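You operate a simulated robot arm through the tools that you are given. There is no shell and no other tool. Be economical: measure what you need, move in short steps, check, and stop when the job is done.

You are at the controls of a simulated robot arm. One attempt, no reset.

TASK
Put the green paper round with lime tab on the top of the dark mat away on the top of the bench with orange legs. Then take the tall brown card ring with blue band and put it on the deck of the banding machine. Then close the door marked wax store. Then push the door marked filters shut. Then put the medium silver wad with pink band on the top of the bench with pink legs. Then take the medium green wad with pink band and put it on the medium green plate with green band. Then take the medium cream wad with pink band and leave it on the cream plate with dark grey tab. Then take the short cream wad with pink band and put it on the top of the steel bench with blue legs. The order counts. Set down upright: medium silver wad with pink band, medium green wad with pink band, medium cream wad with pink band.

Only the result counts: the job must be done as asked and must still hold three seconds after the hand-in. Knocking over, shifting, dropping, spilling or breaking anything else fails it.

THE ROBOT
A 7-joint arm with a vacuum gripper on a trunk, on a base that drives. Base frame: it is fixed to the floor where the robot stands at the start and does not move with it; the origin is under the middle of the robot, x ahead of it, y to its left, z up; the surface under the hand at the start is at about z = 0.82. Lengths are in m, angles in degrees, forces in N, time in s.
With the tool pointing down near the work surface it reaches from about 0.1 to 0.62 m from the robot's upright axis, wherever it stands. Its first joint turns from -69.0 to 172.0 degrees. Places, roughly: cream plate with dark grey tab (13x13x2 cm) [-2.2, 1.2, 0.8]; deck of the banding machine (24x24 cm) [-2.06, 0.6, 0.92]; door marked filters [-5, 0.6, 0.3]; door marked wax store [-4.8, 0.1, 0.7]; green paper round with lime tab [0.5, 0, 0.75]; medium cream wad with pink band [0.5, 3.5, 0.75]; medium green plate with green band (17x17x2 cm) [-2.3, -0.4, 0.9]; medium green wad with pink band [0.5, 3.25, 0.75]; medium silver wad with pink band [0.5, 3.25, 0.75]; short cream wad with pink band [0.5, 3.5, 0.75]; tall brown card ring with blue ban (6x6x4 cm) [0.4, -0.2, 0.8]; top of the bench with orange legs [-0.3, -2.8, 0.8]; top of the bench with pink legs [-0.4, 5.1, 0.8]; top of the steel bench with blue legs [0.4, 1.4, 0.8]. Payload 1.06 kg.
Tool frame: the origin (TCP) lies in the middle of the cups' lips, and z points out of the cups. The gripper has 1 cup of 0.024 m across, covering 0.024 by 0.024 m (tool x, y); the bellows give 0.008 m. With the vacuum on, a cup seals on a smooth face that it is pressed against (1 to 4 N); it does not hold porous or soft things. The pull reaches 23 N.
Orientation is that of the tool frame in the base frame, as [roll, pitch, yaw] about the fixed x, y, z axes, in that order (R = Rz(yaw) Ry(pitch) Rx(roll)). With the cups facing straight down, the tool's x points along the base's -x, its y along +y and its z along -z.

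THE INTERFACE
- The arm moves only by the tool arm_command. Its argument "moves" is a list of rows, each a list of 7 numbers: the shift along the tool's x, y, z in units of 25 mm (1.0 is 25 mm), then the turn, a rotation vector about the tool's x, y, z in units of 6 degrees (1.0 is 6 degrees), then the vacuum: 1 switches it on, 0 off. In form: [[tx, ty, tz, ax, ay, az, valve], ...]. A call has 1 to 12 rows; each row shifts and turns the commanded pose from where the row before left it, along the tool's axes as they then stand. A call with a number of a shift or a turn outside -1 to 1 is refused whole. Each row takes 0.2 s and may step no farther than 0.05 m and 8.6 degrees from the row before; otherwise, or with a gripper value out of range, the whole call is refused. A pose out of reach is approached as far as the arm can. The call stops where the force on the tool passes 40 N (or 10 N more than at its start, if that is more) or the arm is blocked; 0.2 s more then pass. The pull builds up within a second once a cup has sealed. Time passes only in rows, and 0.2 s behind the last, so rows that do not move give it time. The reply holds the time, the measured pose of the TCP, the force on the tool along the base axes and the pull of the vacuum, in the units named above and with some noise, with the torque about the TCP (base axes, N m) and any sound that the robot's microphone picked up.
- Cameras (640 x 400 px; columns grow to the right, rows downward): "scene" is now at [0.1885, -0.004, 1.1794]; the picture's right is [-0.04, -1.00, 0.00], its down [-0.40, 0.01, -0.92] and it looks along [0.92, -0.03, -0.40] (base axes); focal length 214 px, centre (320, 200). "wrist" rides on the gripper at [0.078, 0.019, -0.096] in the tool frame; the picture's right is [-0.24, 0.97, 0.00], its down [-0.71, -0.17, -0.69] and it looks along [-0.67, -0.16, 0.73] (tool axes); focal length 243 px, centre (320, 200). There is no depth. A picture from a camera that has moved, and an enlarged one, comes with that camera's place and axes in the base frame and with its lens.
- capture(camera): a new picture of that camera. It takes no simulated time.
- move_column(by): slides the trunk up (or, below 0, down) by that many m; the arm and the scene camera ride with it, the base frame stays. It gives what a move gives, with no picture.
- base_move(legs): drives the robot by 1 to 6 legs, each [ahead, left, turn to the left] in m, m and degrees, along the robot's own axes; the way and the turn of a leg run together, so that a leg with both is an arc; at most 1.5 m and 180 degrees a leg. The arm and the cameras ride along, it lands a little off, and it stops where it bumps. It gives what a move gives.
- turn_head(pan, tilt): turns the head with the scene camera to pan (to the left, within 80 degrees either way) and tilt (down, from -29 to 69), counted from straight ahead of the robot. It gives what a move gives.
- inspect(camera, box): a new picture of the part [left, top, right, bottom] of that camera's present view, enlarged. It takes no simulated time.
- job_done(): hands the job in; it is judged then, once.

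Work in short steps. Places have to be worked out from the pictures, the camera data and where the tool is seen: move nearer, look again, correct. Check each grasp and each placing, and mend what went wrong. You have 207 turns and 200 pictures in all, those below and enlarged ones among them. Switch the vacuum off and draw the arm clear of the work before you hand the job in, unless the task says otherwise; then end with one line.

The tools are called after ">>>" as name(argument=value, ...) on one line, values as JSON. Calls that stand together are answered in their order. arm_command: Moves the arm, as the interface text tells. Its arguments: {"type":"object","properties":{"moves":{"type":"array","items":{"type":"array","items":{"type":"number"}}}},"required":["moves"]} The other tools are called the same way: move_column (by) slides the trunk up or down; base_move (legs) drives the base; turn_head (pan, tilt) turns the head that bears the scene camera; capture (camera) takes a picture; inspect (camera, box) takes an enlarged picture of a part of a camera's view; job_done () hands the job in.

At the start:

```text
time: 0.0
position: [0.3389, 0.0043, 1.0936]
tcp_rot: [179.9, -0.1, 179.9]
contact_force: [-0.4, 0.4, 0.6]
ft_torque: [-0.04, -0.03, -0.03]
pull: 0.1
trunk travel left (down, up): [-0.325, 0.167]
robot x, y, heading: [-0.0018, -0.0012, -0.1]
head pan, tilt: [-2.1, 23.5]
```

scene: 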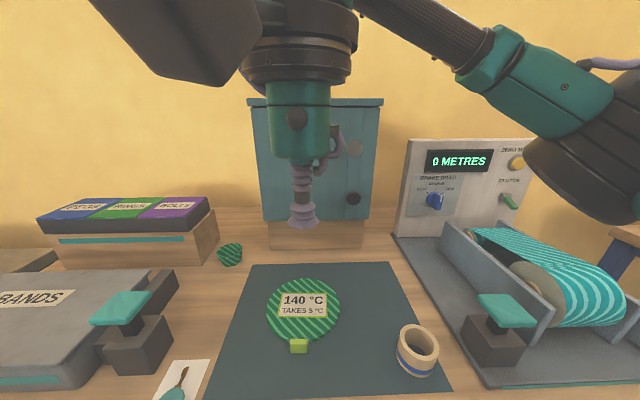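
wrist: 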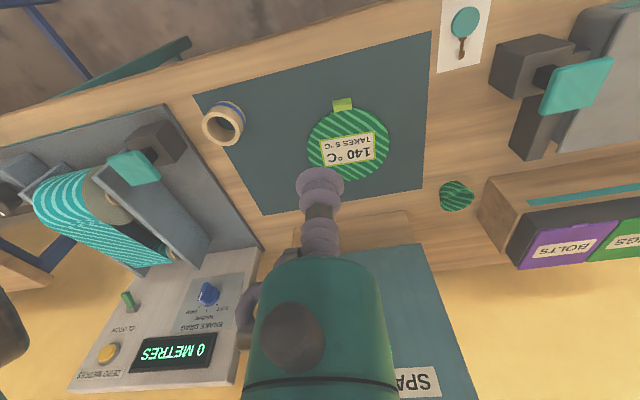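

I start by zooming in on the paper round and the ring on the mat.

>>> inspect(camera="scene", box=[200, 230, 460, 400])

>>> inspect(camera="wrist", box=[190, 60, 450, 220])

```text
2.35 times, centred on (330, 315) of scene
camera zoom: at [0.1885, -0.004, 1.1794], right [-0.04, -1.0, 0.0], down [-0.4, 0.01, -0.92], along [0.92, -0.03, -0.4], focal length 505 px, centre (296, -71)
```

zoom: 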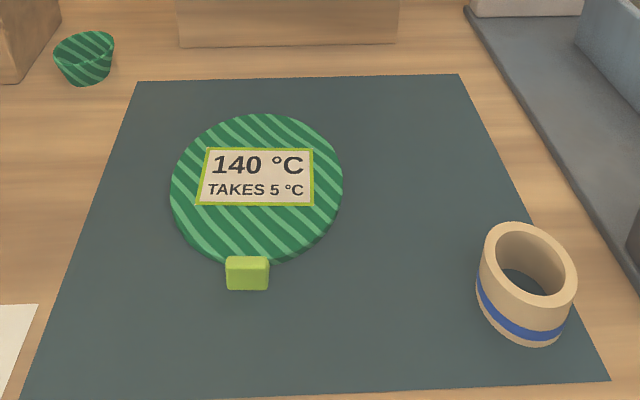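

```text
2.46 times, centred on (320, 140) of wrist
camera zoom: at [0.2606, 0.0235, 1.189], right [0.24, 0.97, 0.0], down [0.71, -0.17, 0.69], along [0.67, -0.16, -0.73], focal length 597 px, centre (320, 348)
```

zoom: 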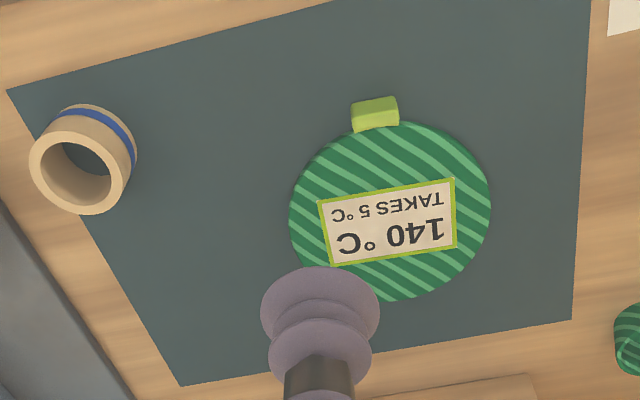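

The round's middle works out at about (0.482, 0.020) from both cameras. I move above it and drop to about z = 0.88.

>>> arm_command(moves=[[-0.95, 0.1, 0.3, 0, 0, 0, 0], [-0.95, 0.1, 0.9, 0, 0, 0, 0], [-0.95, 0.1, 0.9, 0, 0, 0, 0], [-0.95, 0.1, 0.9, 0, 0, 0, 0], [-0.95, 0.1, 0.9, 0, 0, 0, 0], [-0.95, 0.1, 0.9, 0, 0, 0, 0], [0, 0, 0.9, 0, 0, 0, 0], [0, 0, 0.9, 0, 0, 0, 0], [0, 0, 0.9, 0, 0, 0, 0], [0, 0, 0.9, 0, 0, 0, 0]])

>>> capture(camera="scene")

>>> capture(camera="wrist")

```text
time: 2.2
position: [0.4818, 0.0196, 0.8832]
tcp_rot: [180.0, 0.1, -180.0]
contact_force: [-0.1, -0.1, -0.4]
ft_torque: [0.01, 0.05, 0.02]
pull: 0.2
trunk travel left (down, up): [-0.325, 0.167]
robot x, y, heading: [0.0035, -0.001, -0.0]
head pan, tilt: [-2.1, 23.5]
```

```text
195 pictures are left
camera scene: at [0.1886, -0.004, 1.1794], right [-0.04, -1.0, 0.0], down [-0.4, 0.01, -0.92], along [0.92, -0.03, -0.4], focal length 214 px, centre (320, 200)
```

scene: 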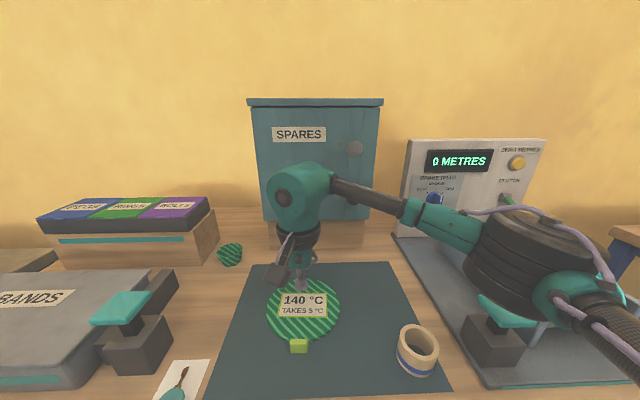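

```text
194 pictures are left
camera wrist: at [0.403, 0.0385, 0.9785], right [0.23, 0.97, 0.0], down [0.71, -0.17, 0.69], along [0.67, -0.16, -0.73], focal length 243 px, centre (320, 200)
```

wrist: 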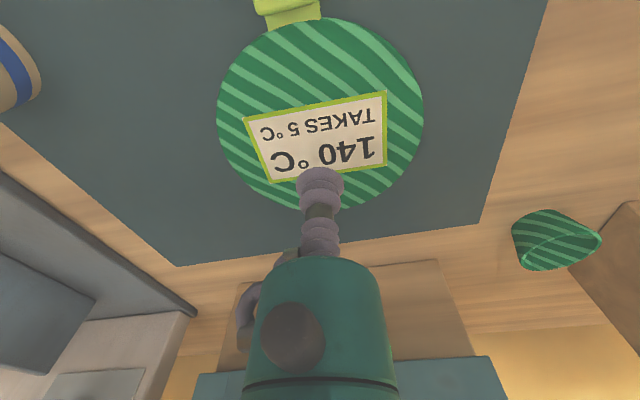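

The cup is over the label near the disc's middle. I go down with the vacuum on, slowly towards contact.

>>> arm_command(moves=[[0, 0, 0.9, 0, 0, 0, 1], [0, 0, 0.7, 0, 0, 0, 1], [0, 0, 0.2, 0, 0, 0, 1], [0, 0, 0.15, 0, 0, 0, 1], [0, 0, 0, 0, 0, 0, 1]])

```text
time: 3.4
position: [0.4814, 0.0185, 0.8337]
tcp_rot: [179.9, -0.1, 180.0]
contact_force: [0.4, 0.4, -0.2]
ft_torque: [-0.03, 0.0, -0.01]
pull: 0.0
trunk travel left (down, up): [-0.325, 0.167]
robot x, y, heading: [0.0014, -0.0033, 0.1]
head pan, tilt: [-2.1, 23.5]
```

No contact yet at z = 0.834, so I go down in 2.5 mm steps.

>>> arm_command(moves=[[0, 0, 0.12, 0, 0, 0, 1], [0, 0, 0.1, 0, 0, 0, 1], [0, 0, 0, 0, 0, 0, 1]])

```text
time: 4.2
position: [0.481, 0.0199, 0.8284]
tcp_rot: [179.9, 0.0, 179.9]
contact_force: [0.3, 0.7, 0.0]
ft_torque: [-0.01, 0.0, 0.02]
pull: 22.8
trunk travel left (down, up): [-0.325, 0.167]
robot x, y, heading: [0.0008, 0.0028, 0.0]
head pan, tilt: [-2.1, 23.5]
```

It sealed (pull 22.8). I lift it straight up to about z = 1.03.

>>> arm_command(moves=[[0, 0, -0.4, 0, 0, 0, 1], [0, 0, -0.8, 0, 0, 0, 1], [0, 0, -1, 0, 0, 0, 1], [0, 0, -1, 0, 0, 0, 1], [0, 0, -1, 0, 0, 0, 1], [0, 0, -1, 0, 0, 0, 1], [0, 0, -1, 0, 0, 0, 1], [0, 0, -1, 0, 0, 0, 1], [0, 0, -0.8, 0, 0, 0, 1], [0, 0, 0, 0, 0, 0, 1]])

>>> capture(camera="wrist")

>>> turn_head(pan=-80, tilt=15)

>>> capture(camera="scene")

```text
time: 6.4
position: [0.4816, 0.0202, 1.0298]
tcp_rot: [179.9, 0.0, -180.0]
contact_force: [-0.2, -0.2, -0.4]
ft_torque: [0.01, -0.02, 0.0]
pull: 23.2
trunk travel left (down, up): [-0.325, 0.167]
robot x, y, heading: [0.0037, -0.0008, -0.1]
head pan, tilt: [-2.1, 23.5]
```

```text
193 pictures are left
camera wrist: at [0.4035, 0.0386, 1.1252], right [0.24, 0.97, 0.0], down [0.71, -0.17, 0.69], along [0.67, -0.16, -0.73], focal length 243 px, centre (320, 200)
```

wrist: 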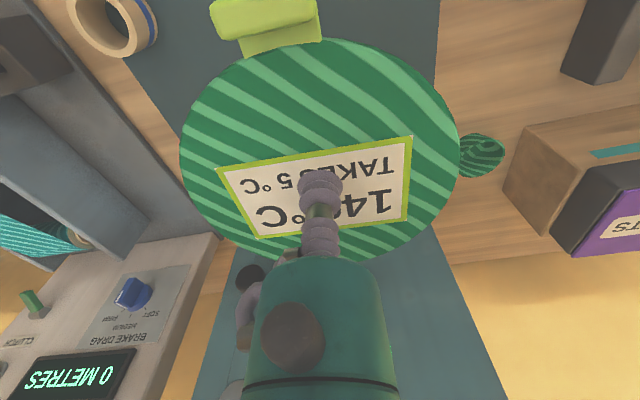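

```text
time: 7.9
position: [0.4814, 0.0197, 1.0302]
tcp_rot: [180.0, 0.0, 180.0]
contact_force: [-0.1, 0.1, -0.3]
ft_torque: [0.01, -0.02, 0.02]
pull: 23.1
trunk travel left (down, up): [-0.325, 0.167]
robot x, y, heading: [0.0031, 0.0022, 0.2]
head pan, tilt: [-80.0, 15.0]
```

```text
192 pictures are left
camera scene: at [0.1124, -0.0926, 1.1933], right [-0.98, -0.17, 0.0], down [-0.05, 0.25, -0.97], along [0.17, -0.95, -0.26], focal length 214 px, centre (320, 200)
```

scene: 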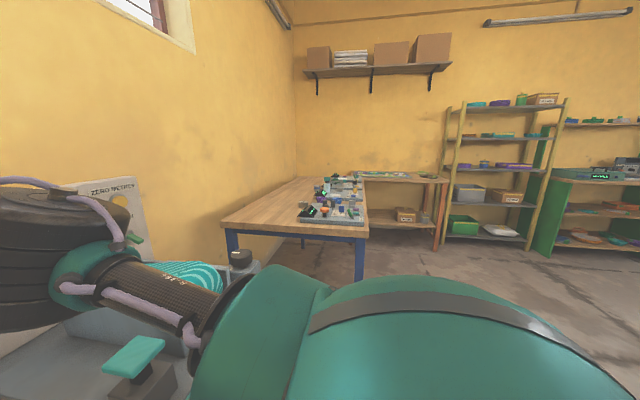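

The orange-legged bench is against the far right wall. I enlarge that part.

>>> inspect(camera="scene", box=[200, 140, 460, 300])

>>> turn_head(pan=80, tilt=15)

>>> capture(camera="scene")

```text
2.46 times, centred on (330, 220) of scene
camera zoom: at [0.1124, -0.0926, 1.1933], right [-0.98, -0.17, 0.0], down [-0.05, 0.25, -0.97], along [0.17, -0.95, -0.26], focal length 528 px, centre (295, 151)
```

zoom: 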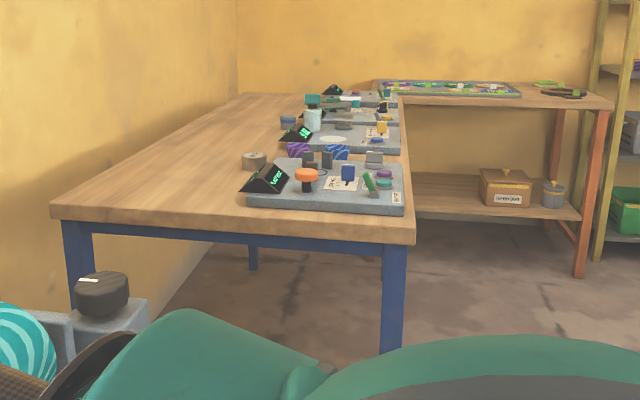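

```text
time: 10.4
position: [0.4819, 0.0179, 1.0296]
tcp_rot: [180.0, 0.1, -180.0]
contact_force: [0.0, 0.4, 0.6]
ft_torque: [0.01, 0.02, 0.02]
pull: 23.1
trunk travel left (down, up): [-0.325, 0.167]
robot x, y, heading: [-0.0018, -0.0005, 0.0]
head pan, tilt: [80.0, 15.0]
```

```text
190 pictures are left
camera scene: at [0.1123, 0.0914, 1.1933], right [0.98, -0.17, 0.0], down [-0.05, -0.25, -0.97], along [0.17, 0.95, -0.26], focal length 214 px, centre (320, 200)
```

scene: 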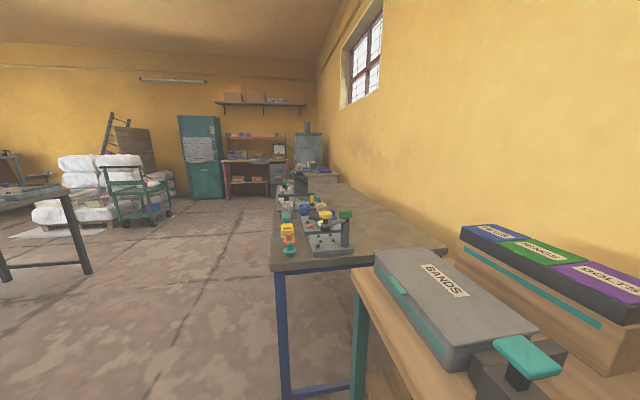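

I pull the arm in a little, back off from the table, turn right and drive towards the orange bench.

>>> arm_command(moves=[[1, 0, -0.2, 0, 0, 0, 1], [1, 0, -0.2, 0, 0, 0, 1], [1, 0, -0.2, 0, 0, 0, 1], [1, 0, -0.2, 0, 0, 0, 1], [1, 0, -0.2, 0, 0, 0, 1], [1, 0, -0.2, 0, 0, 0, 1]])

>>> base_move(legs=[[-0.5, 0, 0], [0, 0, -90], [1.2, 0, 0]])

>>> turn_head(pan=10, tilt=15)

>>> capture(camera="scene")

```text
time: 11.8
position: [0.3311, 0.0186, 1.0601]
tcp_rot: [180.0, 0.1, 179.9]
contact_force: [0.2, 0.1, -0.7]
ft_torque: [-0.02, 0.01, 0.02]
pull: 22.4
trunk travel left (down, up): [-0.325, 0.167]
robot x, y, heading: [-0.0039, 0.0021, 0.3]
head pan, tilt: [80.0, 15.0]
```

```text
time: 24.2
position: [-0.4931, -1.5266, 1.0592]
tcp_rot: [-180.0, 0.0, 90.0]
contact_force: [0.7, -0.4, -1.0]
ft_torque: [0.01, -0.02, 0.0]
pull: 23.1
trunk travel left (down, up): [-0.325, 0.167]
robot x, y, heading: [-0.5124, -1.1899, -90.2]
head pan, tilt: [80.0, 15.0]
```

```text
time: 25.6
position: [-0.4926, -1.5266, 1.06]
tcp_rot: [179.9, 0.0, 89.7]
contact_force: [-0.3, 0.6, -0.6]
ft_torque: [0.0, 0.02, 0.0]
pull: 22.8
trunk travel left (down, up): [-0.325, 0.167]
robot x, y, heading: [-0.5114, -1.1928, -90.0]
head pan, tilt: [10.0, 15.0]
```

```text
189 pictures are left
camera scene: at [-0.4947, -1.3833, 1.1933], right [-0.99, -0.17, 0.0], down [-0.04, 0.26, -0.97], along [0.17, -0.95, -0.26], focal length 214 px, centre (320, 200)
```

scene: 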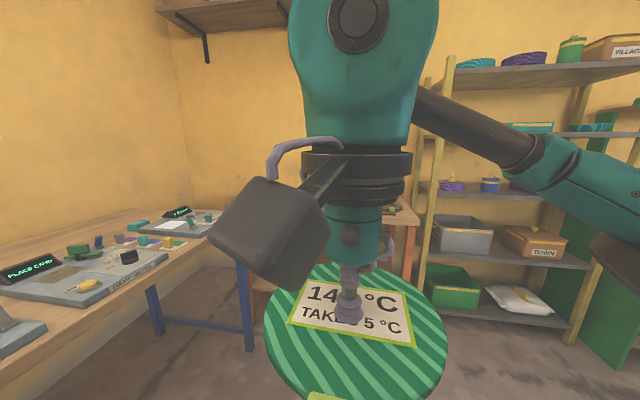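

The arm hides the bench. I swing the tool to the robot's left and look again.

>>> arm_command(moves=[[0, 1, 0, 0, 0, 0, 1], [0, 1, 0, 0, 0, 0, 1], [0, 1, 0, 0, 0, 0, 1], [0, 1, 0, 0, 0, 0, 1], [0, 1, 0, 0, 0, 0, 1], [0, 1, 0, 0, 0, 0, 1], [0, 1, 0, 0, 0, 0, 1], [0, 1, 0, 0, 0, 0, 1], [0, 1, 0, 0, 0, 0, 1], [0, 1, 0, 0, 0, 0, 1]])

>>> turn_head(pan=-5, tilt=15)

>>> capture(camera="scene")

```text
time: 27.8
position: [-0.2926, -1.527, 1.0601]
tcp_rot: [180.0, 0.2, 89.8]
contact_force: [-0.8, -1.0, -1.5]
ft_torque: [0.02, 0.0, 0.0]
pull: 23.0
out of reach, approached as far as the arm can: row 9, 10
trunk travel left (down, up): [-0.325, 0.167]
robot x, y, heading: [-0.5134, -1.1971, -90.1]
head pan, tilt: [10.0, 15.0]
```

```text
time: 28.6
position: [-0.2921, -1.527, 1.0596]
tcp_rot: [-180.0, 0.0, 89.8]
contact_force: [-0.5, 0.4, -0.4]
ft_torque: [-0.01, 0.04, 0.0]
pull: 22.6
trunk travel left (down, up): [-0.325, 0.167]
robot x, y, heading: [-0.5085, -1.1912, -89.9]
head pan, tilt: [-5.0, 15.0]
```

```text
188 pictures are left
camera scene: at [-0.519, -1.3843, 1.1933], right [-1.0, 0.09, 0.0], down [0.02, 0.26, -0.97], along [-0.09, -0.96, -0.26], focal length 214 px, centre (320, 200)
```

scene: 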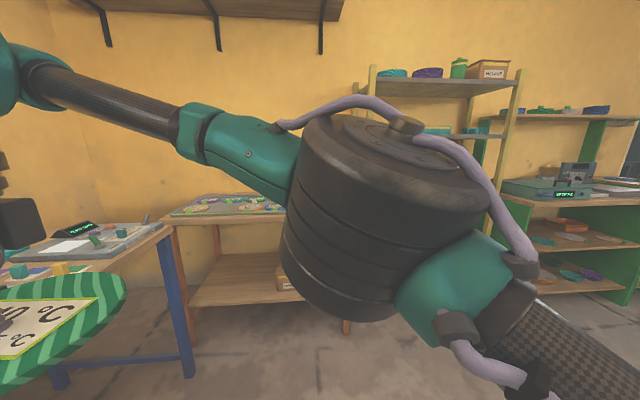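

The bench front edge is at about y = -2.36 and it spans x from about -0.77 to 0.05. I centre the arm again and drive closer.

>>> arm_command(moves=[[0, -1, 0, 0, 0, 0, 1], [0, -1, 0, 0, 0, 0, 1], [0, -1, 0, 0, 0, 0, 1], [0, -1, 0, 0, 0, 0, 1], [0, -1, 0, 0, 0, 0, 1], [0, -1, 0, 0, 0, 0, 1], [0, -1, -0.5, 0, 0, 0, 1], [0, -1, -0.5, 0, 0, 0, 1]])

>>> base_move(legs=[[0.6, 0, 0]])

>>> turn_head(pan=0, tilt=30)

>>> capture(camera="scene")

>>> capture(camera="wrist")

```text
time: 30.4
position: [-0.4928, -1.5272, 1.0856]
tcp_rot: [-180.0, 0.2, 89.9]
contact_force: [0.3, -0.3, -0.4]
ft_torque: [0.0, 0.0, -0.01]
pull: 22.7
trunk travel left (down, up): [-0.325, 0.167]
robot x, y, heading: [-0.5113, -1.194, -90.2]
head pan, tilt: [-5.0, 15.0]
```

```text
time: 33.8
position: [-0.489, -2.1195, 1.0858]
tcp_rot: [-179.9, -0.1, 90.2]
contact_force: [-0.2, -0.2, -0.2]
ft_torque: [0.0, 0.01, -0.03]
pull: 23.1
trunk travel left (down, up): [-0.325, 0.167]
robot x, y, heading: [-0.5137, -1.7862, -90.0]
head pan, tilt: [-5.0, 15.0]
```

```text
time: 34.5
position: [-0.4902, -2.1182, 1.0852]
tcp_rot: [-179.9, 0.2, 90.3]
contact_force: [0.1, -0.5, 0.1]
ft_torque: [-0.03, -0.01, 0.01]
pull: 23.8
trunk travel left (down, up): [-0.325, 0.167]
robot x, y, heading: [-0.5112, -1.7849, -89.9]
head pan, tilt: [0.0, 30.0]
```

```text
187 pictures are left
camera scene: at [-0.5093, -1.973, 1.1691], right [-1.0, 0.0, 0.0], down [0.0, 0.5, -0.87], along [0.0, -0.87, -0.5], focal length 214 px, centre (320, 200)
```

scene: 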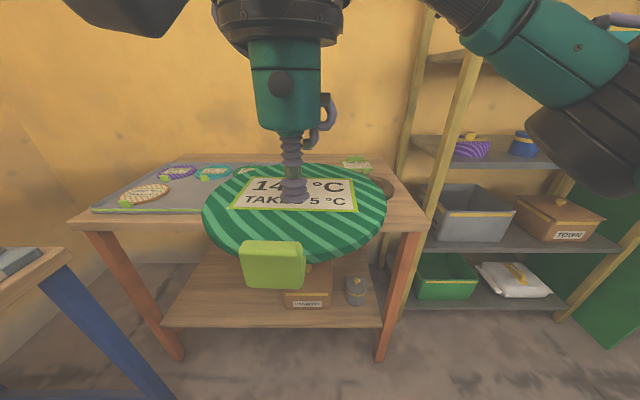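

```text
186 pictures are left
camera wrist: at [-0.4703, -2.0397, 1.1812], right [0.97, -0.23, 0.0], down [-0.17, -0.71, 0.69], along [-0.16, -0.67, -0.73], focal length 243 px, centre (320, 200)
```

wrist: 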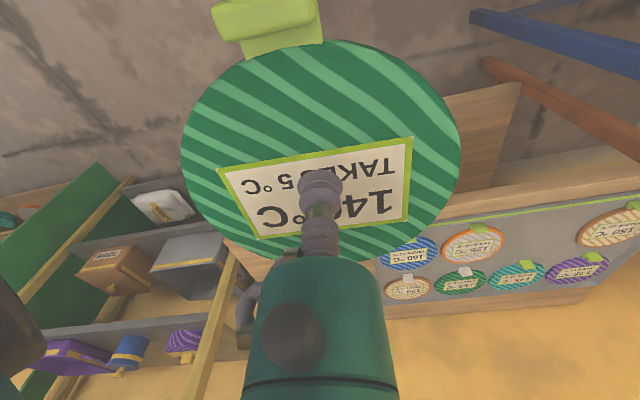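

The tray with the other rounds ends at about x = -0.455, so the right front part of the bench should be free. I move the tool left a bit to see it.

>>> arm_command(moves=[[0, 1, 0, 0, 0, 0, 1], [0, 1, 0, 0, 0, 0, 1], [0, 1, 0, 0, 0, 0, 1], [0, 1, 0, 0, 0, 0, 1]])

>>> capture(camera="scene")

```text
time: 35.5
position: [-0.3874, -2.1184, 1.0861]
tcp_rot: [180.0, 0.1, 90.2]
contact_force: [-0.1, -0.2, -0.3]
ft_torque: [0.0, -0.01, 0.0]
pull: 22.8
trunk travel left (down, up): [-0.325, 0.167]
robot x, y, heading: [-0.5101, -1.7866, -89.5]
head pan, tilt: [0.0, 30.0]
```

```text
185 pictures are left
camera scene: at [-0.509, -1.9729, 1.1691], right [-1.0, 0.0, 0.0], down [0.0, 0.5, -0.87], along [0.0, -0.87, -0.5], focal length 214 px, centre (320, 200)
```

scene: 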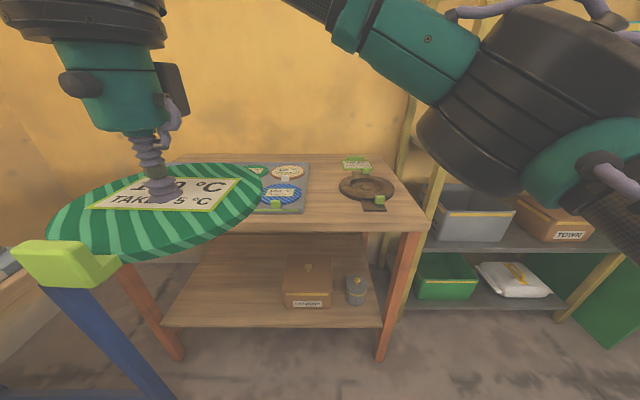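

>>> inspect(camera="scene", box=[240, 140, 440, 265])

```text
3.20 times, centred on (340, 202) of scene
camera zoom: at [-0.509, -1.9729, 1.1691], right [-1.0, 0.0, 0.0], down [0.0, 0.5, -0.87], along [0.0, -0.87, -0.5], focal length 686 px, centre (256, 192)
```

zoom: 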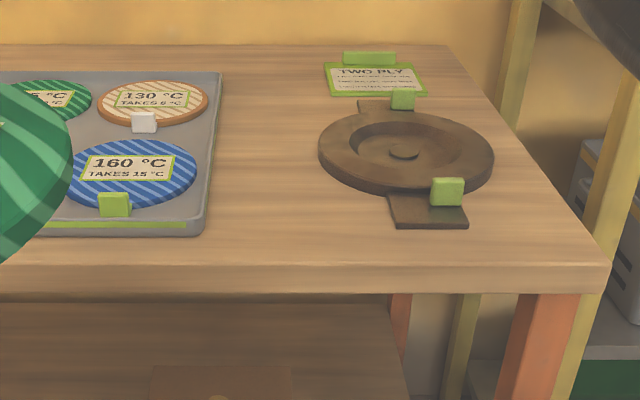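

The free spot is the strip between the tray (right edge x ≈ -0.46) and the brown fixture (left edge x ≈ -0.58), at the front. I drive 0.25 m closer and look again at higher resolution.

>>> base_move(legs=[[0.25, 0, 0]])

>>> turn_head(pan=0, tilt=45)

>>> capture(camera="scene")

```text
time: 37.3
position: [-0.3882, -2.3688, 1.0854]
tcp_rot: [-179.9, 0.0, 90.1]
contact_force: [0.6, 0.0, -0.4]
ft_torque: [0.02, -0.01, 0.03]
pull: 22.7
trunk travel left (down, up): [-0.325, 0.167]
robot x, y, heading: [-0.5116, -2.0374, -89.8]
head pan, tilt: [0.0, 30.0]
```

```text
time: 38.1
position: [-0.3895, -2.37, 1.0854]
tcp_rot: [-180.0, 0.1, 90.1]
contact_force: [0.1, 0.5, 0.1]
ft_torque: [-0.01, -0.02, 0.0]
pull: 23.1
trunk travel left (down, up): [-0.325, 0.167]
robot x, y, heading: [-0.5094, -2.0356, -90.0]
head pan, tilt: [0.0, 45.0]
```

```text
183 pictures are left
camera scene: at [-0.5088, -2.214, 1.1465], right [-1.0, 0.0, 0.0], down [0.0, 0.71, -0.71], along [0.0, -0.71, -0.71], focal length 214 px, centre (320, 200)
```

scene: 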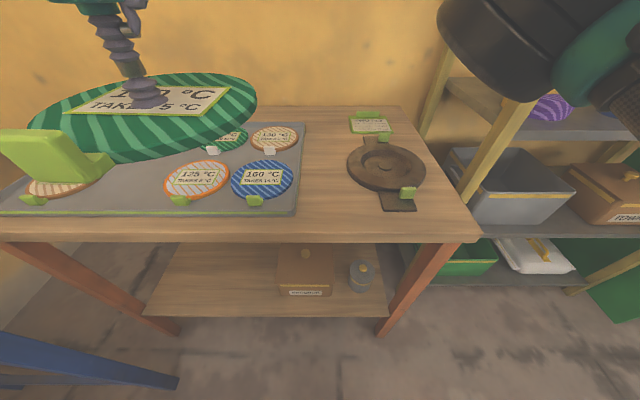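

Free spot centre chosen at (-0.545, -2.527), with the tab turned to front-right. I move over it, then turn the tool by 45°.

>>> arm_command(moves=[[-0.93, -0.9, 0, 0, 0, 0, 1], [-0.93, -0.9, 0, 0, 0, 0, 1], [-0.93, -0.9, 0, 0, 0, 0, 1], [-0.93, -0.9, 0, 0, 0, 0, 1], [-0.93, -0.9, 0, 0, 0, 0, 1], [-0.93, -0.9, 0, 0, 0, 0, 1], [-0.9, -0.88, 0, 0, 0, 0, 1]])

>>> arm_command(moves=[[0, 0, 0, 0, 0, -1, 1], [0, 0, 0, 0, 0, -1, 1], [0, 0, 0, 0, 0, -1, 1], [0, 0, 0, 0, 0, -1, 1], [0, 0, 0, 0, 0, -1, 1], [0, 0, 0, 0, 0, -1, 1], [0, 0, 0, 0, 0, -1, 1], [0, 0, 1, 0, 0, -0.5, 1], [0, 0, 1, 0, 0, 0, 1], [0, 0, 1, 0, 0, 0, 1], [0, 0, 1, 0, 0, 0, 1]])

>>> capture(camera="scene")

>>> capture(camera="wrist")

```text
time: 39.7
position: [-0.546, -2.5321, 1.0854]
tcp_rot: [-180.0, 0.1, 90.2]
contact_force: [0.3, -0.1, 0.0]
ft_torque: [0.0, 0.0, -0.01]
pull: 23.1
trunk travel left (down, up): [-0.325, 0.167]
robot x, y, heading: [-0.5092, -2.0373, -90.0]
head pan, tilt: [0.0, 45.0]
```

```text
time: 42.1
position: [-0.5448, -2.5215, 0.994]
tcp_rot: [-180.0, 0.1, 135.2]
contact_force: [0.6, 0.4, -1.1]
ft_torque: [0.0, 0.0, -0.03]
pull: 22.4
out of reach, approached as far as the arm can: row 7, 8
trunk travel left (down, up): [-0.325, 0.167]
robot x, y, heading: [-0.5095, -2.0336, -89.8]
head pan, tilt: [0.0, 45.0]
```

```text
182 pictures are left
camera scene: at [-0.5089, -2.214, 1.1464], right [-1.0, 0.0, 0.0], down [0.0, 0.71, -0.71], along [0.0, -0.71, -0.71], focal length 214 px, centre (320, 200)
```

scene: 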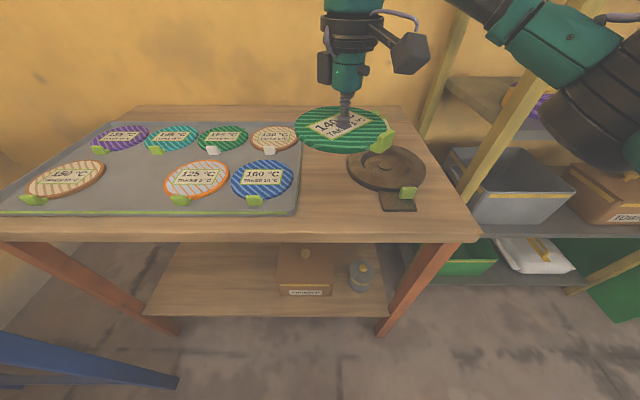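

```text
181 pictures are left
camera wrist: at [-0.5852, -2.4528, 1.09], right [0.85, 0.52, 0.0], down [0.38, -0.62, 0.69], along [0.36, -0.58, -0.73], focal length 243 px, centre (320, 200)
```

wrist: 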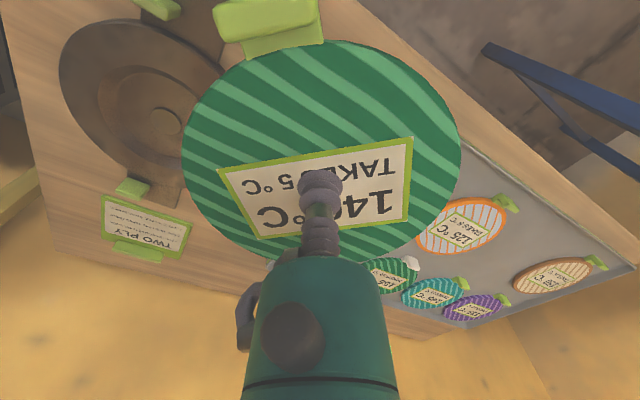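

The turn worked. I go down to about z = 0.86, shifting 8 mm away from me, and look again.

>>> arm_command(moves=[[-0.23, -0.23, 1, 0, 0, 0, 1], [0, 0, 1, 0, 0, 0, 1], [0, 0, 1, 0, 0, 0, 1], [0, 0, 1, 0, 0, 0, 1], [0, 0, 1, 0, 0, 0, 1], [0, 0, 0, 0, 0, 0, 1]])

>>> inspect(camera="scene", box=[220, 90, 460, 250])

```text
time: 43.5
position: [-0.5443, -2.5298, 0.8696]
tcp_rot: [180.0, 0.0, 135.0]
contact_force: [0.1, -0.1, 0.3]
ft_torque: [0.02, -0.01, 0.0]
pull: 22.9
trunk travel left (down, up): [-0.325, 0.167]
robot x, y, heading: [-0.5087, -2.0357, -89.8]
head pan, tilt: [0.0, 45.0]
```

```text
2.50 times, centred on (340, 170) of scene
camera zoom: at [-0.5088, -2.214, 1.1465], right [-1.0, 0.0, 0.0], down [0.0, 0.71, -0.71], along [0.0, -0.71, -0.71], focal length 536 px, centre (270, 275)
```

zoom: 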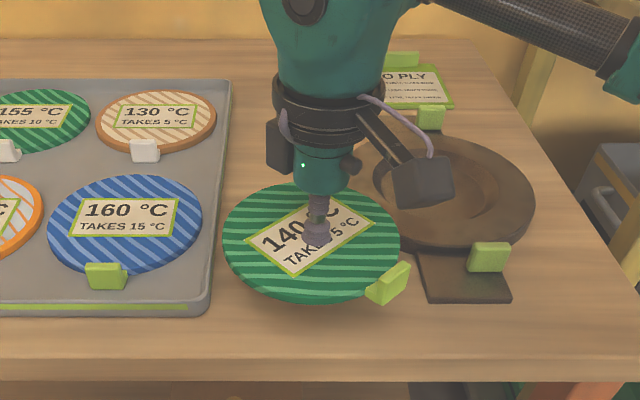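

The disc fits between tray and fixture. I lower it gently.

>>> arm_command(moves=[[0, 0, 0.8, 0, 0, 0, 1], [0, 0, 0.4, 0, 0, 0, 1], [0, 0, 0.2, 0, 0, 0, 1], [0, 0, 0, 0, 0, 0, 1]])

>>> inspect(camera="scene", box=[220, 90, 460, 250])

```text
time: 44.5
position: [-0.5431, -2.5298, 0.8339]
tcp_rot: [-180.0, 0.0, 135.1]
contact_force: [0.4, -0.1, 0.8]
ft_torque: [-0.02, 0.01, -0.01]
pull: 23.2
trunk travel left (down, up): [-0.325, 0.167]
robot x, y, heading: [-0.51, -2.0383, -89.9]
head pan, tilt: [0.0, 45.0]
```

```text
2.50 times, centred on (340, 170) of scene
camera zoom: at [-0.5088, -2.214, 1.1464], right [-1.0, 0.0, 0.0], down [0.0, 0.71, -0.71], along [0.0, -0.71, -0.71], focal length 536 px, centre (270, 275)
```

zoom: 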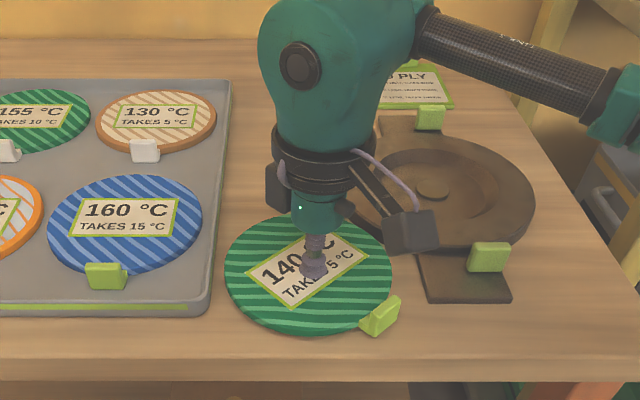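

Clear on all sides. I lower in small steps to contact.

>>> arm_command(moves=[[0, 0, 0.15, 0, 0, 0, 1], [0, 0, 0.1, 0, 0, 0, 1], [0, 0, 0, 0, 0, 0, 1]])

```text
time: 45.3
position: [-0.5424, -2.5305, 0.8283]
tcp_rot: [-180.0, 0.2, 135.1]
contact_force: [-0.2, -0.7, 2.3]
ft_torque: [0.03, 0.01, 0.0]
pull: 23.2
trunk travel left (down, up): [-0.325, 0.167]
robot x, y, heading: [-0.5111, -2.0358, -90.1]
head pan, tilt: [0.0, 45.0]
```

Contact (2.3 N). I release, wait, and lift off.

>>> arm_command(moves=[[0, 0, 0, 0, 0, 0, 0], [0, 0, 0, 0, 0, 0, 0], [0, 0, 0, 0, 0, 0, 0], [0, 0, 0, 0, 0, 0, 0], [0, 0, -0.2, 0, 0, 0, 0], [0, 0, -1, 0, 0, 0, 0], [0, 0, -1, 0, 0, 0, 0], [0, 0, -1, 0, 0, 0, 0], [0, 0, -1, 0, 0, 0, 0], [0, 0, -1, 0, 0, 0, 0], [0, 0, -1, 0, 0, 0, 0], [0, 0, -1, 0, 0, 0, 0]])

>>> inspect(camera="scene", box=[220, 90, 460, 250])

```text
time: 47.9
position: [-0.5425, -2.5294, 1.0094]
tcp_rot: [180.0, 0.0, 135.1]
contact_force: [-0.3, -0.6, 0.0]
ft_torque: [-0.02, -0.03, 0.0]
pull: 0.0
trunk travel left (down, up): [-0.325, 0.167]
robot x, y, heading: [-0.5086, -2.0389, -90.2]
head pan, tilt: [0.0, 45.0]
```

```text
2.50 times, centred on (340, 170) of scene
camera zoom: at [-0.5088, -2.2138, 1.1465], right [-1.0, 0.0, 0.0], down [0.0, 0.71, -0.71], along [0.0, -0.71, -0.71], focal length 536 px, centre (270, 275)
```

zoom: 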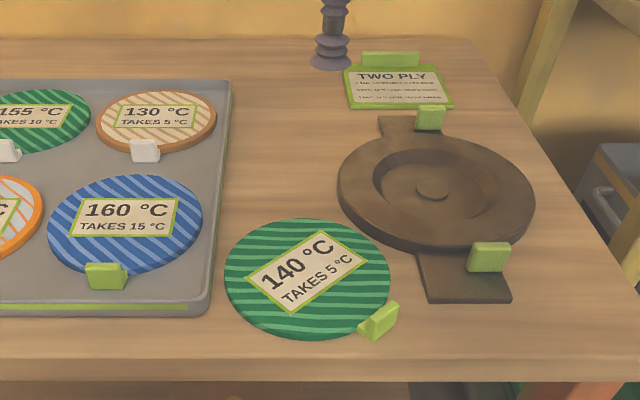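

The round is down and free. Next the ring: I back away, return facing the first table, and stop short of it.

>>> base_move(legs=[[-1.5, 0, 0], [-0.35, 0, 0], [0, 0, 90], [0.25, 0, 0]])

>>> turn_head(pan=0, tilt=35)

>>> capture(camera="scene")

>>> capture(camera="wrist")

```text
time: 62.4
position: [0.23, -0.2386, 1.0075]
tcp_rot: [179.9, 0.0, -136.5]
contact_force: [-0.2, -0.2, 0.1]
ft_torque: [-0.01, 0.04, -0.01]
pull: 0.0
trunk travel left (down, up): [-0.325, 0.167]
robot x, y, heading: [-0.2595, -0.1917, -1.5]
head pan, tilt: [0.0, 45.0]
```

```text
time: 63.1
position: [0.23, -0.2398, 1.0082]
tcp_rot: [-180.0, 0.2, -136.5]
contact_force: [0.2, -0.6, -0.6]
ft_torque: [0.02, 0.0, 0.01]
pull: 0.0
trunk travel left (down, up): [-0.325, 0.167]
robot x, y, heading: [-0.2613, -0.1902, -1.5]
head pan, tilt: [0.0, 35.0]
```

```text
177 pictures are left
camera scene: at [-0.0783, -0.1957, 1.1612], right [-0.03, -1.0, 0.0], down [-0.57, 0.02, -0.82], along [0.82, -0.02, -0.57], focal length 214 px, centre (320, 200)
```

scene: 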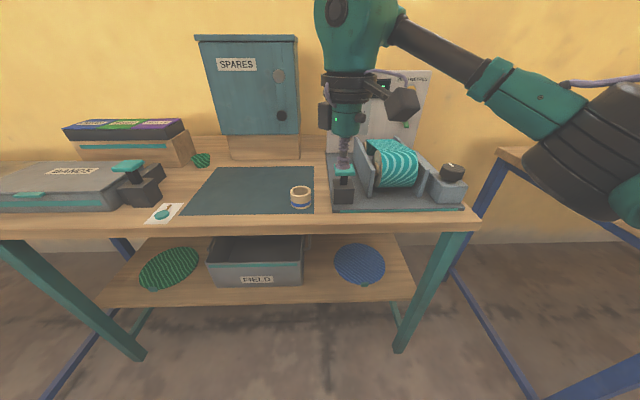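

```text
176 pictures are left
camera wrist: at [0.1601, -0.2794, 1.1033], right [-0.5, 0.87, 0.0], down [0.63, 0.36, 0.69], along [0.6, 0.34, -0.73], focal length 243 px, centre (320, 200)
```

wrist: 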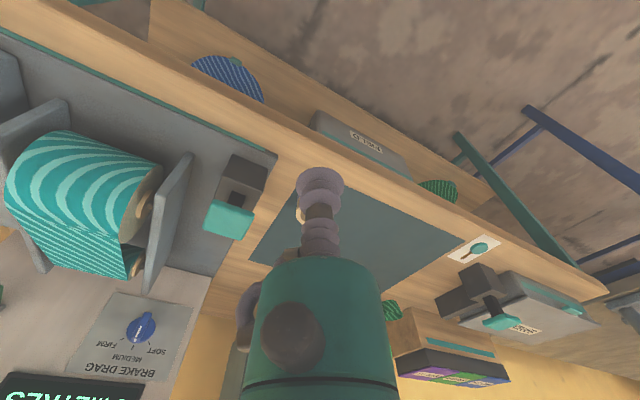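

The table edge is at x ≈ 0.326 and the ring's near side at x ≈ 0.36, so a horizontal grip on its wall from the front is possible. I turn the tool so that the camera is to the side, then tilt it forward.

>>> arm_command(moves=[[0, 0, 0, 0, 0, -1, 0], [0, 0, 0, 0, 0, -1, 0], [0, 0, 0, 0, 0, -1, 0], [0, 0, 0, 0, 0, -1, 0], [0, 0, 0, 0, 0, -1, 0], [0, 0, 0, 0, 0, -1, 0], [0, 0, 0, 0, 0, -1, 0], [0, 0, 0, 0, 0, -0.25, 0]])

>>> arm_command(moves=[[0, 0, 0, 1, 0, 0, 0], [0, 0, 0, 1, 0, 0, 0], [0, 0, 0, 1, 0, 0, 0], [0, 0, 0, 1, 0, 0, 0], [0, 0, 0, 1, 0, 0, 0], [0, 0, 0, 1, 0, 0, 0], [0, 0, 0, 1, 0, 0, 0], [0, 0, 0, 1, 0, 0, 0]])

```text
time: 64.9
position: [0.0997, -0.1487, 1.0036]
tcp_rot: [-178.9, 0.7, -103.3]
contact_force: [0.0, 0.5, -0.3]
ft_torque: [0.02, 0.02, -0.03]
pull: 0.1
out of reach, approached as far as the arm can: row 1, 2, 3, 4, 5, 6, 7, 8
trunk travel left (down, up): [-0.325, 0.167]
robot x, y, heading: [-0.2631, -0.1913, -1.4]
head pan, tilt: [0.0, 35.0]
```

```text
time: 66.7
position: [0.1023, -0.1488, 1.002]
tcp_rot: [-130.9, 0.7, -103.3]
contact_force: [-0.3, -0.6, -0.5]
ft_torque: [-0.01, 0.02, -0.03]
pull: 0.0
trunk travel left (down, up): [-0.325, 0.167]
robot x, y, heading: [-0.2632, -0.1927, -1.4]
head pan, tilt: [0.0, 35.0]
```

Yaw got to -103° and the tilt works. I continue the tilt to horizontal.

>>> arm_command(moves=[[0, 0, 0, 1, 0, 0, 0], [0, 0, 0, 1, 0, 0, 0], [0, 0, 0, 1, 0, 0, 0], [0, 0, 0, 1, 0, 0, 0], [0, 0, 0, 1, 0, 0, 0], [0, 0, 0, 1, 0, 0, 0]])

>>> capture(camera="scene")

>>> capture(camera="wrist")

```text
time: 68.1
position: [0.1003, -0.1481, 1.0017]
tcp_rot: [-94.9, 0.5, -103.1]
contact_force: [0.6, 0.0, 0.3]
ft_torque: [-0.02, 0.0, -0.02]
pull: 0.1
trunk travel left (down, up): [-0.325, 0.167]
robot x, y, heading: [-0.2621, -0.1948, -1.3]
head pan, tilt: [0.0, 35.0]
```

```text
175 pictures are left
camera scene: at [-0.078, -0.1955, 1.1621], right [-0.02, -1.0, 0.0], down [-0.56, 0.01, -0.82], along [0.82, -0.02, -0.57], focal length 214 px, centre (320, 200)
```

scene: 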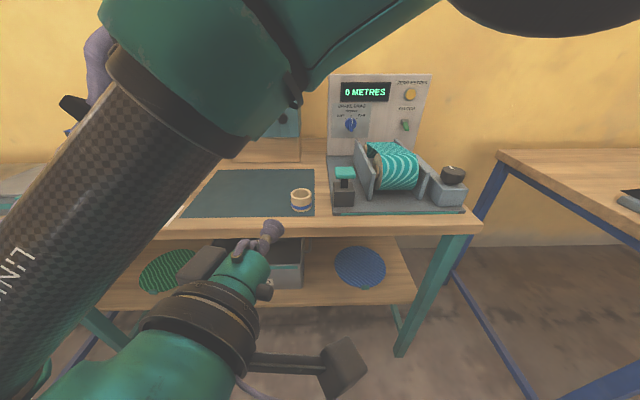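

```text
174 pictures are left
camera wrist: at [-0.012, -0.2025, 0.9905], right [-0.03, 0.26, -0.97], down [-0.49, 0.84, 0.24], along [0.87, 0.48, 0.1], focal length 243 px, centre (320, 200)
```

wrist: 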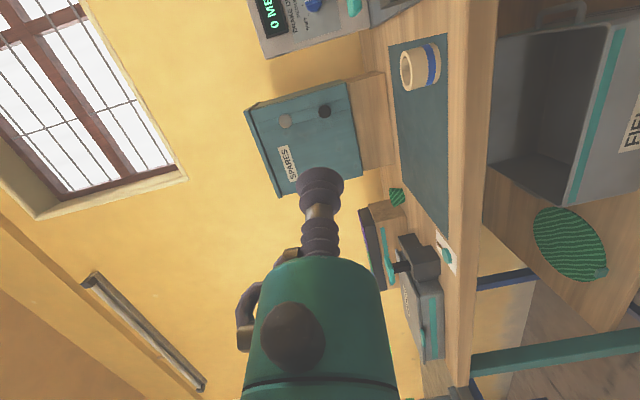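

The tool is horizontal, aiming 13° to the right and 5° down. I zoom in to fix the ring's place.

>>> inspect(camera="scene", box=[260, 170, 340, 240])

>>> inspect(camera="wrist", box=[380, 20, 500, 120])

```text
5.71 times, centred on (300, 205) of scene
camera zoom: at [-0.078, -0.1955, 1.1621], right [-0.02, -1.0, 0.0], down [-0.56, 0.01, -0.82], along [0.82, -0.02, -0.57], focal length 1226 px, centre (434, 171)
```

zoom: 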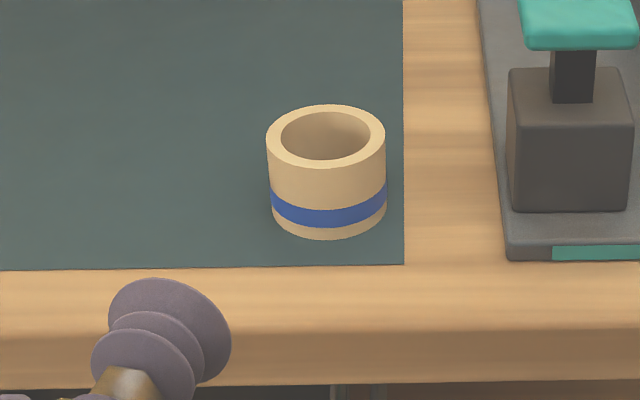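

```text
4.00 times, centred on (440, 70) of wrist
camera zoom: at [-0.012, -0.2025, 0.9905], right [-0.03, 0.26, -0.97], down [-0.49, 0.84, 0.24], along [0.87, 0.48, 0.1], focal length 970 px, centre (-160, 720)
```

zoom: 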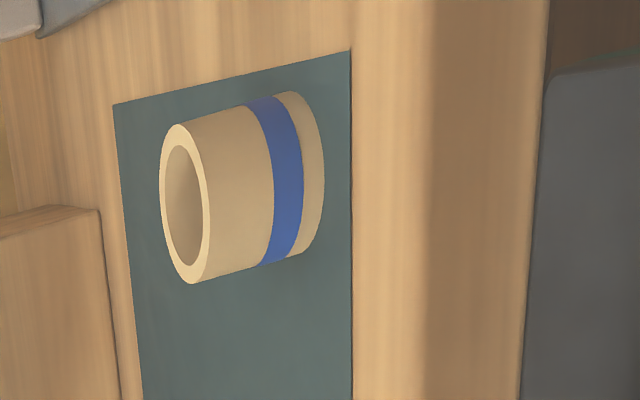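

Ring centre ≈ (0.382, -0.158), radius ≈ 0.027, wall from z ≈ 0.822 to 0.862. I move forward and down to a point in front of it, still clear of the table edge.

>>> arm_command(moves=[[-0.46, 0, 0.9, 0, 0, 0, 0], [-0.46, 0, 0.9, 0, 0, 0, 0], [-0.46, 0, 0.9, 0, 0, 0, 0], [-0.46, 0, 0.9, 0, 0, 0, 0], [-0.46, 0, 0.9, 0, 0, 0, 0], [0, 0.9, 0, 0, 0, 0, 0], [0, 0.9, 0, 0, 0, 0, 0], [0, 0.9, 0, 0, 0, 0, 0], [0, 0.9, 0, 0, 0, 0, 0], [0, 0.9, 0, 0, 0, 0, 0], [0, 0.9, 0, 0, 0, 0, 0]])

>>> capture(camera="scene")

>>> capture(camera="wrist")

```text
time: 70.5
position: [0.2115, -0.1143, 0.8592]
tcp_rot: [-94.9, 0.7, -103.2]
contact_force: [0.5, -0.1, 0.5]
ft_torque: [0.0, 0.01, 0.02]
pull: 0.0
trunk travel left (down, up): [-0.325, 0.167]
robot x, y, heading: [-0.2594, -0.1895, -1.5]
head pan, tilt: [0.0, 35.0]
```

```text
171 pictures are left
camera scene: at [-0.0782, -0.1957, 1.1613], right [-0.03, -1.0, 0.0], down [-0.57, 0.02, -0.82], along [0.82, -0.02, -0.57], focal length 214 px, centre (320, 200)
```

scene: 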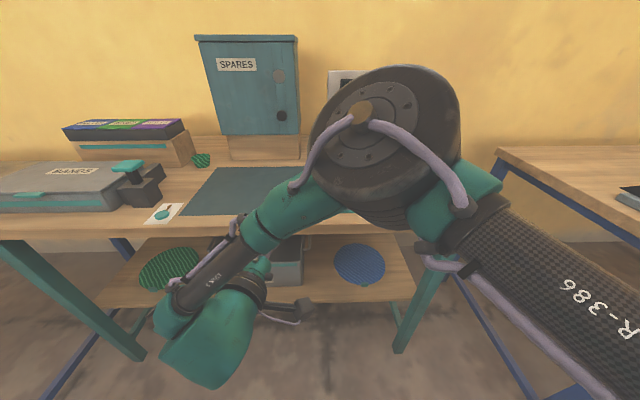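

```text
170 pictures are left
camera wrist: at [0.1009, -0.1679, 0.8472], right [-0.02, 0.26, -0.97], down [-0.49, 0.84, 0.24], along [0.87, 0.48, 0.11], focal length 243 px, centre (320, 200)
```

wrist: 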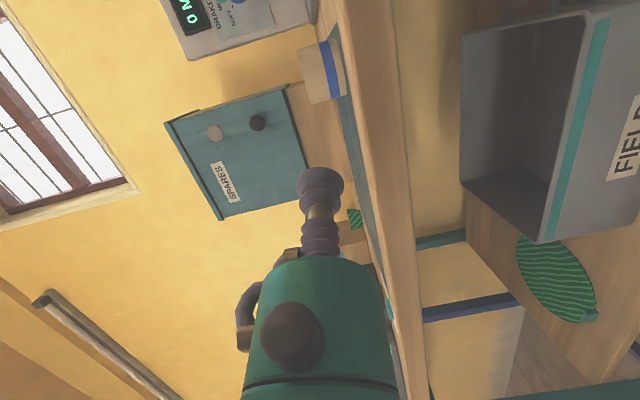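

Alignment agrees with the wrist view (ring predicted at px (322,72), seen at (323,71)). I advance most of the way with the vacuum off, then check.

>>> arm_command(moves=[[0.17, 0, 0.8, 0, 0, 0, 0], [0, 0, 0.9, 0, 0, 0, 0], [0, 0, 0.9, 0, 0, 0, 0], [0, 0, 0.9, 0, 0, 0, 0], [0, 0, 0.9, 0, 0, 0, 0], [0, 0, 0.5, 0, 0, 0, 0]])

>>> capture(camera="wrist")

>>> capture(camera="scene")

```text
time: 71.9
position: [0.3293, -0.1452, 0.8496]
tcp_rot: [-95.0, 0.7, -103.1]
contact_force: [-0.5, -0.2, -0.2]
ft_torque: [0.01, 0.02, 0.02]
pull: 0.2
trunk travel left (down, up): [-0.325, 0.167]
robot x, y, heading: [-0.2633, -0.1911, -1.5]
head pan, tilt: [0.0, 35.0]
```

```text
169 pictures are left
camera wrist: at [0.2177, -0.1995, 0.8368], right [-0.03, 0.26, -0.97], down [-0.49, 0.84, 0.24], along [0.87, 0.48, 0.11], focal length 243 px, centre (320, 200)
```

wrist: 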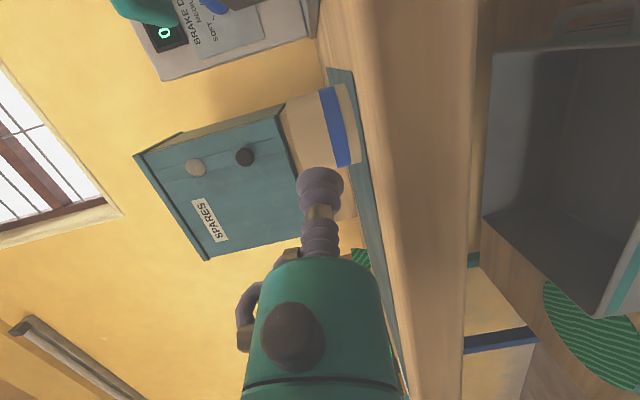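

```text
168 pictures are left
camera scene: at [-0.0782, -0.1957, 1.1613], right [-0.03, -1.0, 0.0], down [-0.57, 0.02, -0.82], along [0.82, -0.02, -0.57], focal length 214 px, centre (320, 200)
```

scene: 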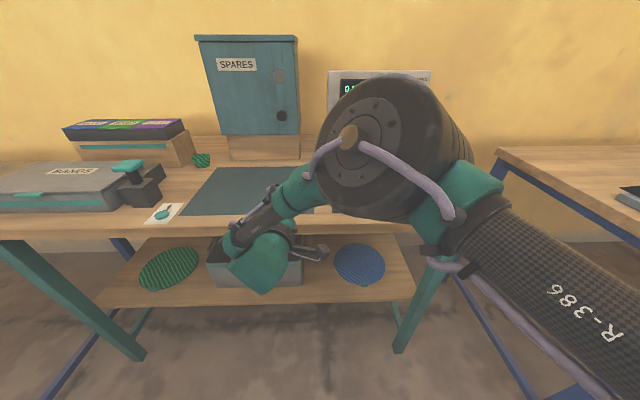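

Still centred on the ring's wall. I close in slowly with the vacuum on.

>>> arm_command(moves=[[0, 0, 0.5, 0, 0, 0, 1], [0, 0, 0.25, 0, 0, 0, 1], [0, 0, 0.15, 0, 0, 0, 1], [0, 0, 0, 0, 0, 0, 1]])

```text
time: 72.9
position: [0.3522, -0.1502, 0.8467]
tcp_rot: [-95.0, 0.6, -103.3]
contact_force: [-0.3, 1.2, 0.3]
ft_torque: [0.02, 0.01, 0.04]
pull: 0.0
trunk travel left (down, up): [-0.325, 0.167]
robot x, y, heading: [-0.2647, -0.1907, -1.5]
head pan, tilt: [0.0, 35.0]
```

>>> arm_command(moves=[[0, 0, 0.1, 0, 0, 0, 1], [0, 0, 0.1, 0, 0, 0, 1], [0, 0, 0, 0, 0, 0, 1]])

>>> capture(camera="wrist")

```text
time: 73.7
position: [0.357, -0.1518, 0.8462]
tcp_rot: [-95.1, 0.6, -103.2]
contact_force: [0.6, 0.2, 0.2]
ft_torque: [0.03, 0.0, -0.02]
pull: 0.1
trunk travel left (down, up): [-0.325, 0.167]
robot x, y, heading: [-0.2599, -0.1906, -1.7]
head pan, tilt: [0.0, 35.0]
```

```text
167 pictures are left
camera wrist: at [0.2446, -0.2054, 0.8342], right [-0.03, 0.26, -0.97], down [-0.49, 0.84, 0.24], along [0.87, 0.48, 0.11], focal length 243 px, centre (320, 200)
```

wrist: 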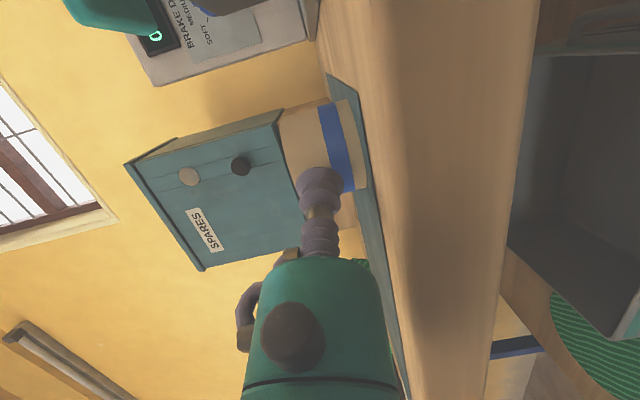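

No force yet; a few more 2 mm steps.

>>> arm_command(moves=[[0, 0, 0.1, 0, 0, 0, 1], [0, 0, 0.08, 0, 0, 0, 1], [0, 0, 0, 0, 0, 0, 1]])

```text
time: 74.5
position: [0.3602, -0.1523, 0.8457]
tcp_rot: [-95.1, 0.6, -103.1]
contact_force: [0.3, 0.1, -1.0]
ft_torque: [-0.02, 0.01, -0.03]
pull: 0.0
trunk travel left (down, up): [-0.325, 0.167]
robot x, y, heading: [-0.2625, -0.1929, -1.4]
head pan, tilt: [0.0, 35.0]
```

>>> arm_command(moves=[[0, 0, 0.1, 0, 0, 0, 1], [0, 0, 0.1, 0, 0, 0, 1], [0, 0, 0, 0, 0, 0, 1]])

>>> inspect(camera="wrist", box=[240, 60, 440, 260])

```text
time: 75.3
position: [0.3667, -0.1533, 0.8467]
tcp_rot: [-94.9, 0.7, -103.2]
contact_force: [-0.3, -0.2, -0.2]
ft_torque: [0.0, -0.06, 0.03]
pull: 22.9
trunk travel left (down, up): [-0.325, 0.167]
robot x, y, heading: [-0.2659, -0.1903, -1.6]
head pan, tilt: [0.0, 35.0]
```

```text
2.00 times, centred on (340, 160) of wrist
camera zoom: at [0.2539, -0.208, 0.8337], right [-0.03, 0.26, -0.97], down [-0.49, 0.84, 0.24], along [0.87, 0.48, 0.11], focal length 485 px, centre (280, 280)
```

zoom: 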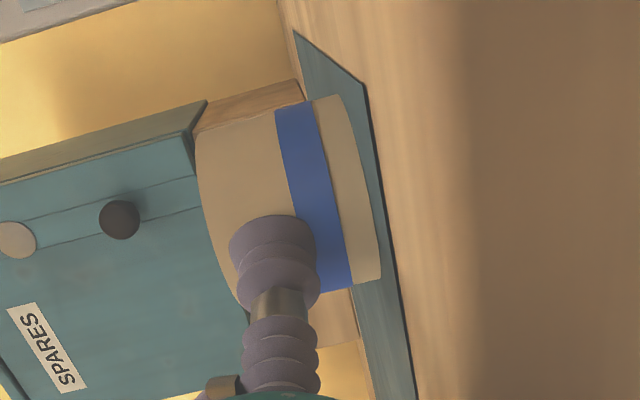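

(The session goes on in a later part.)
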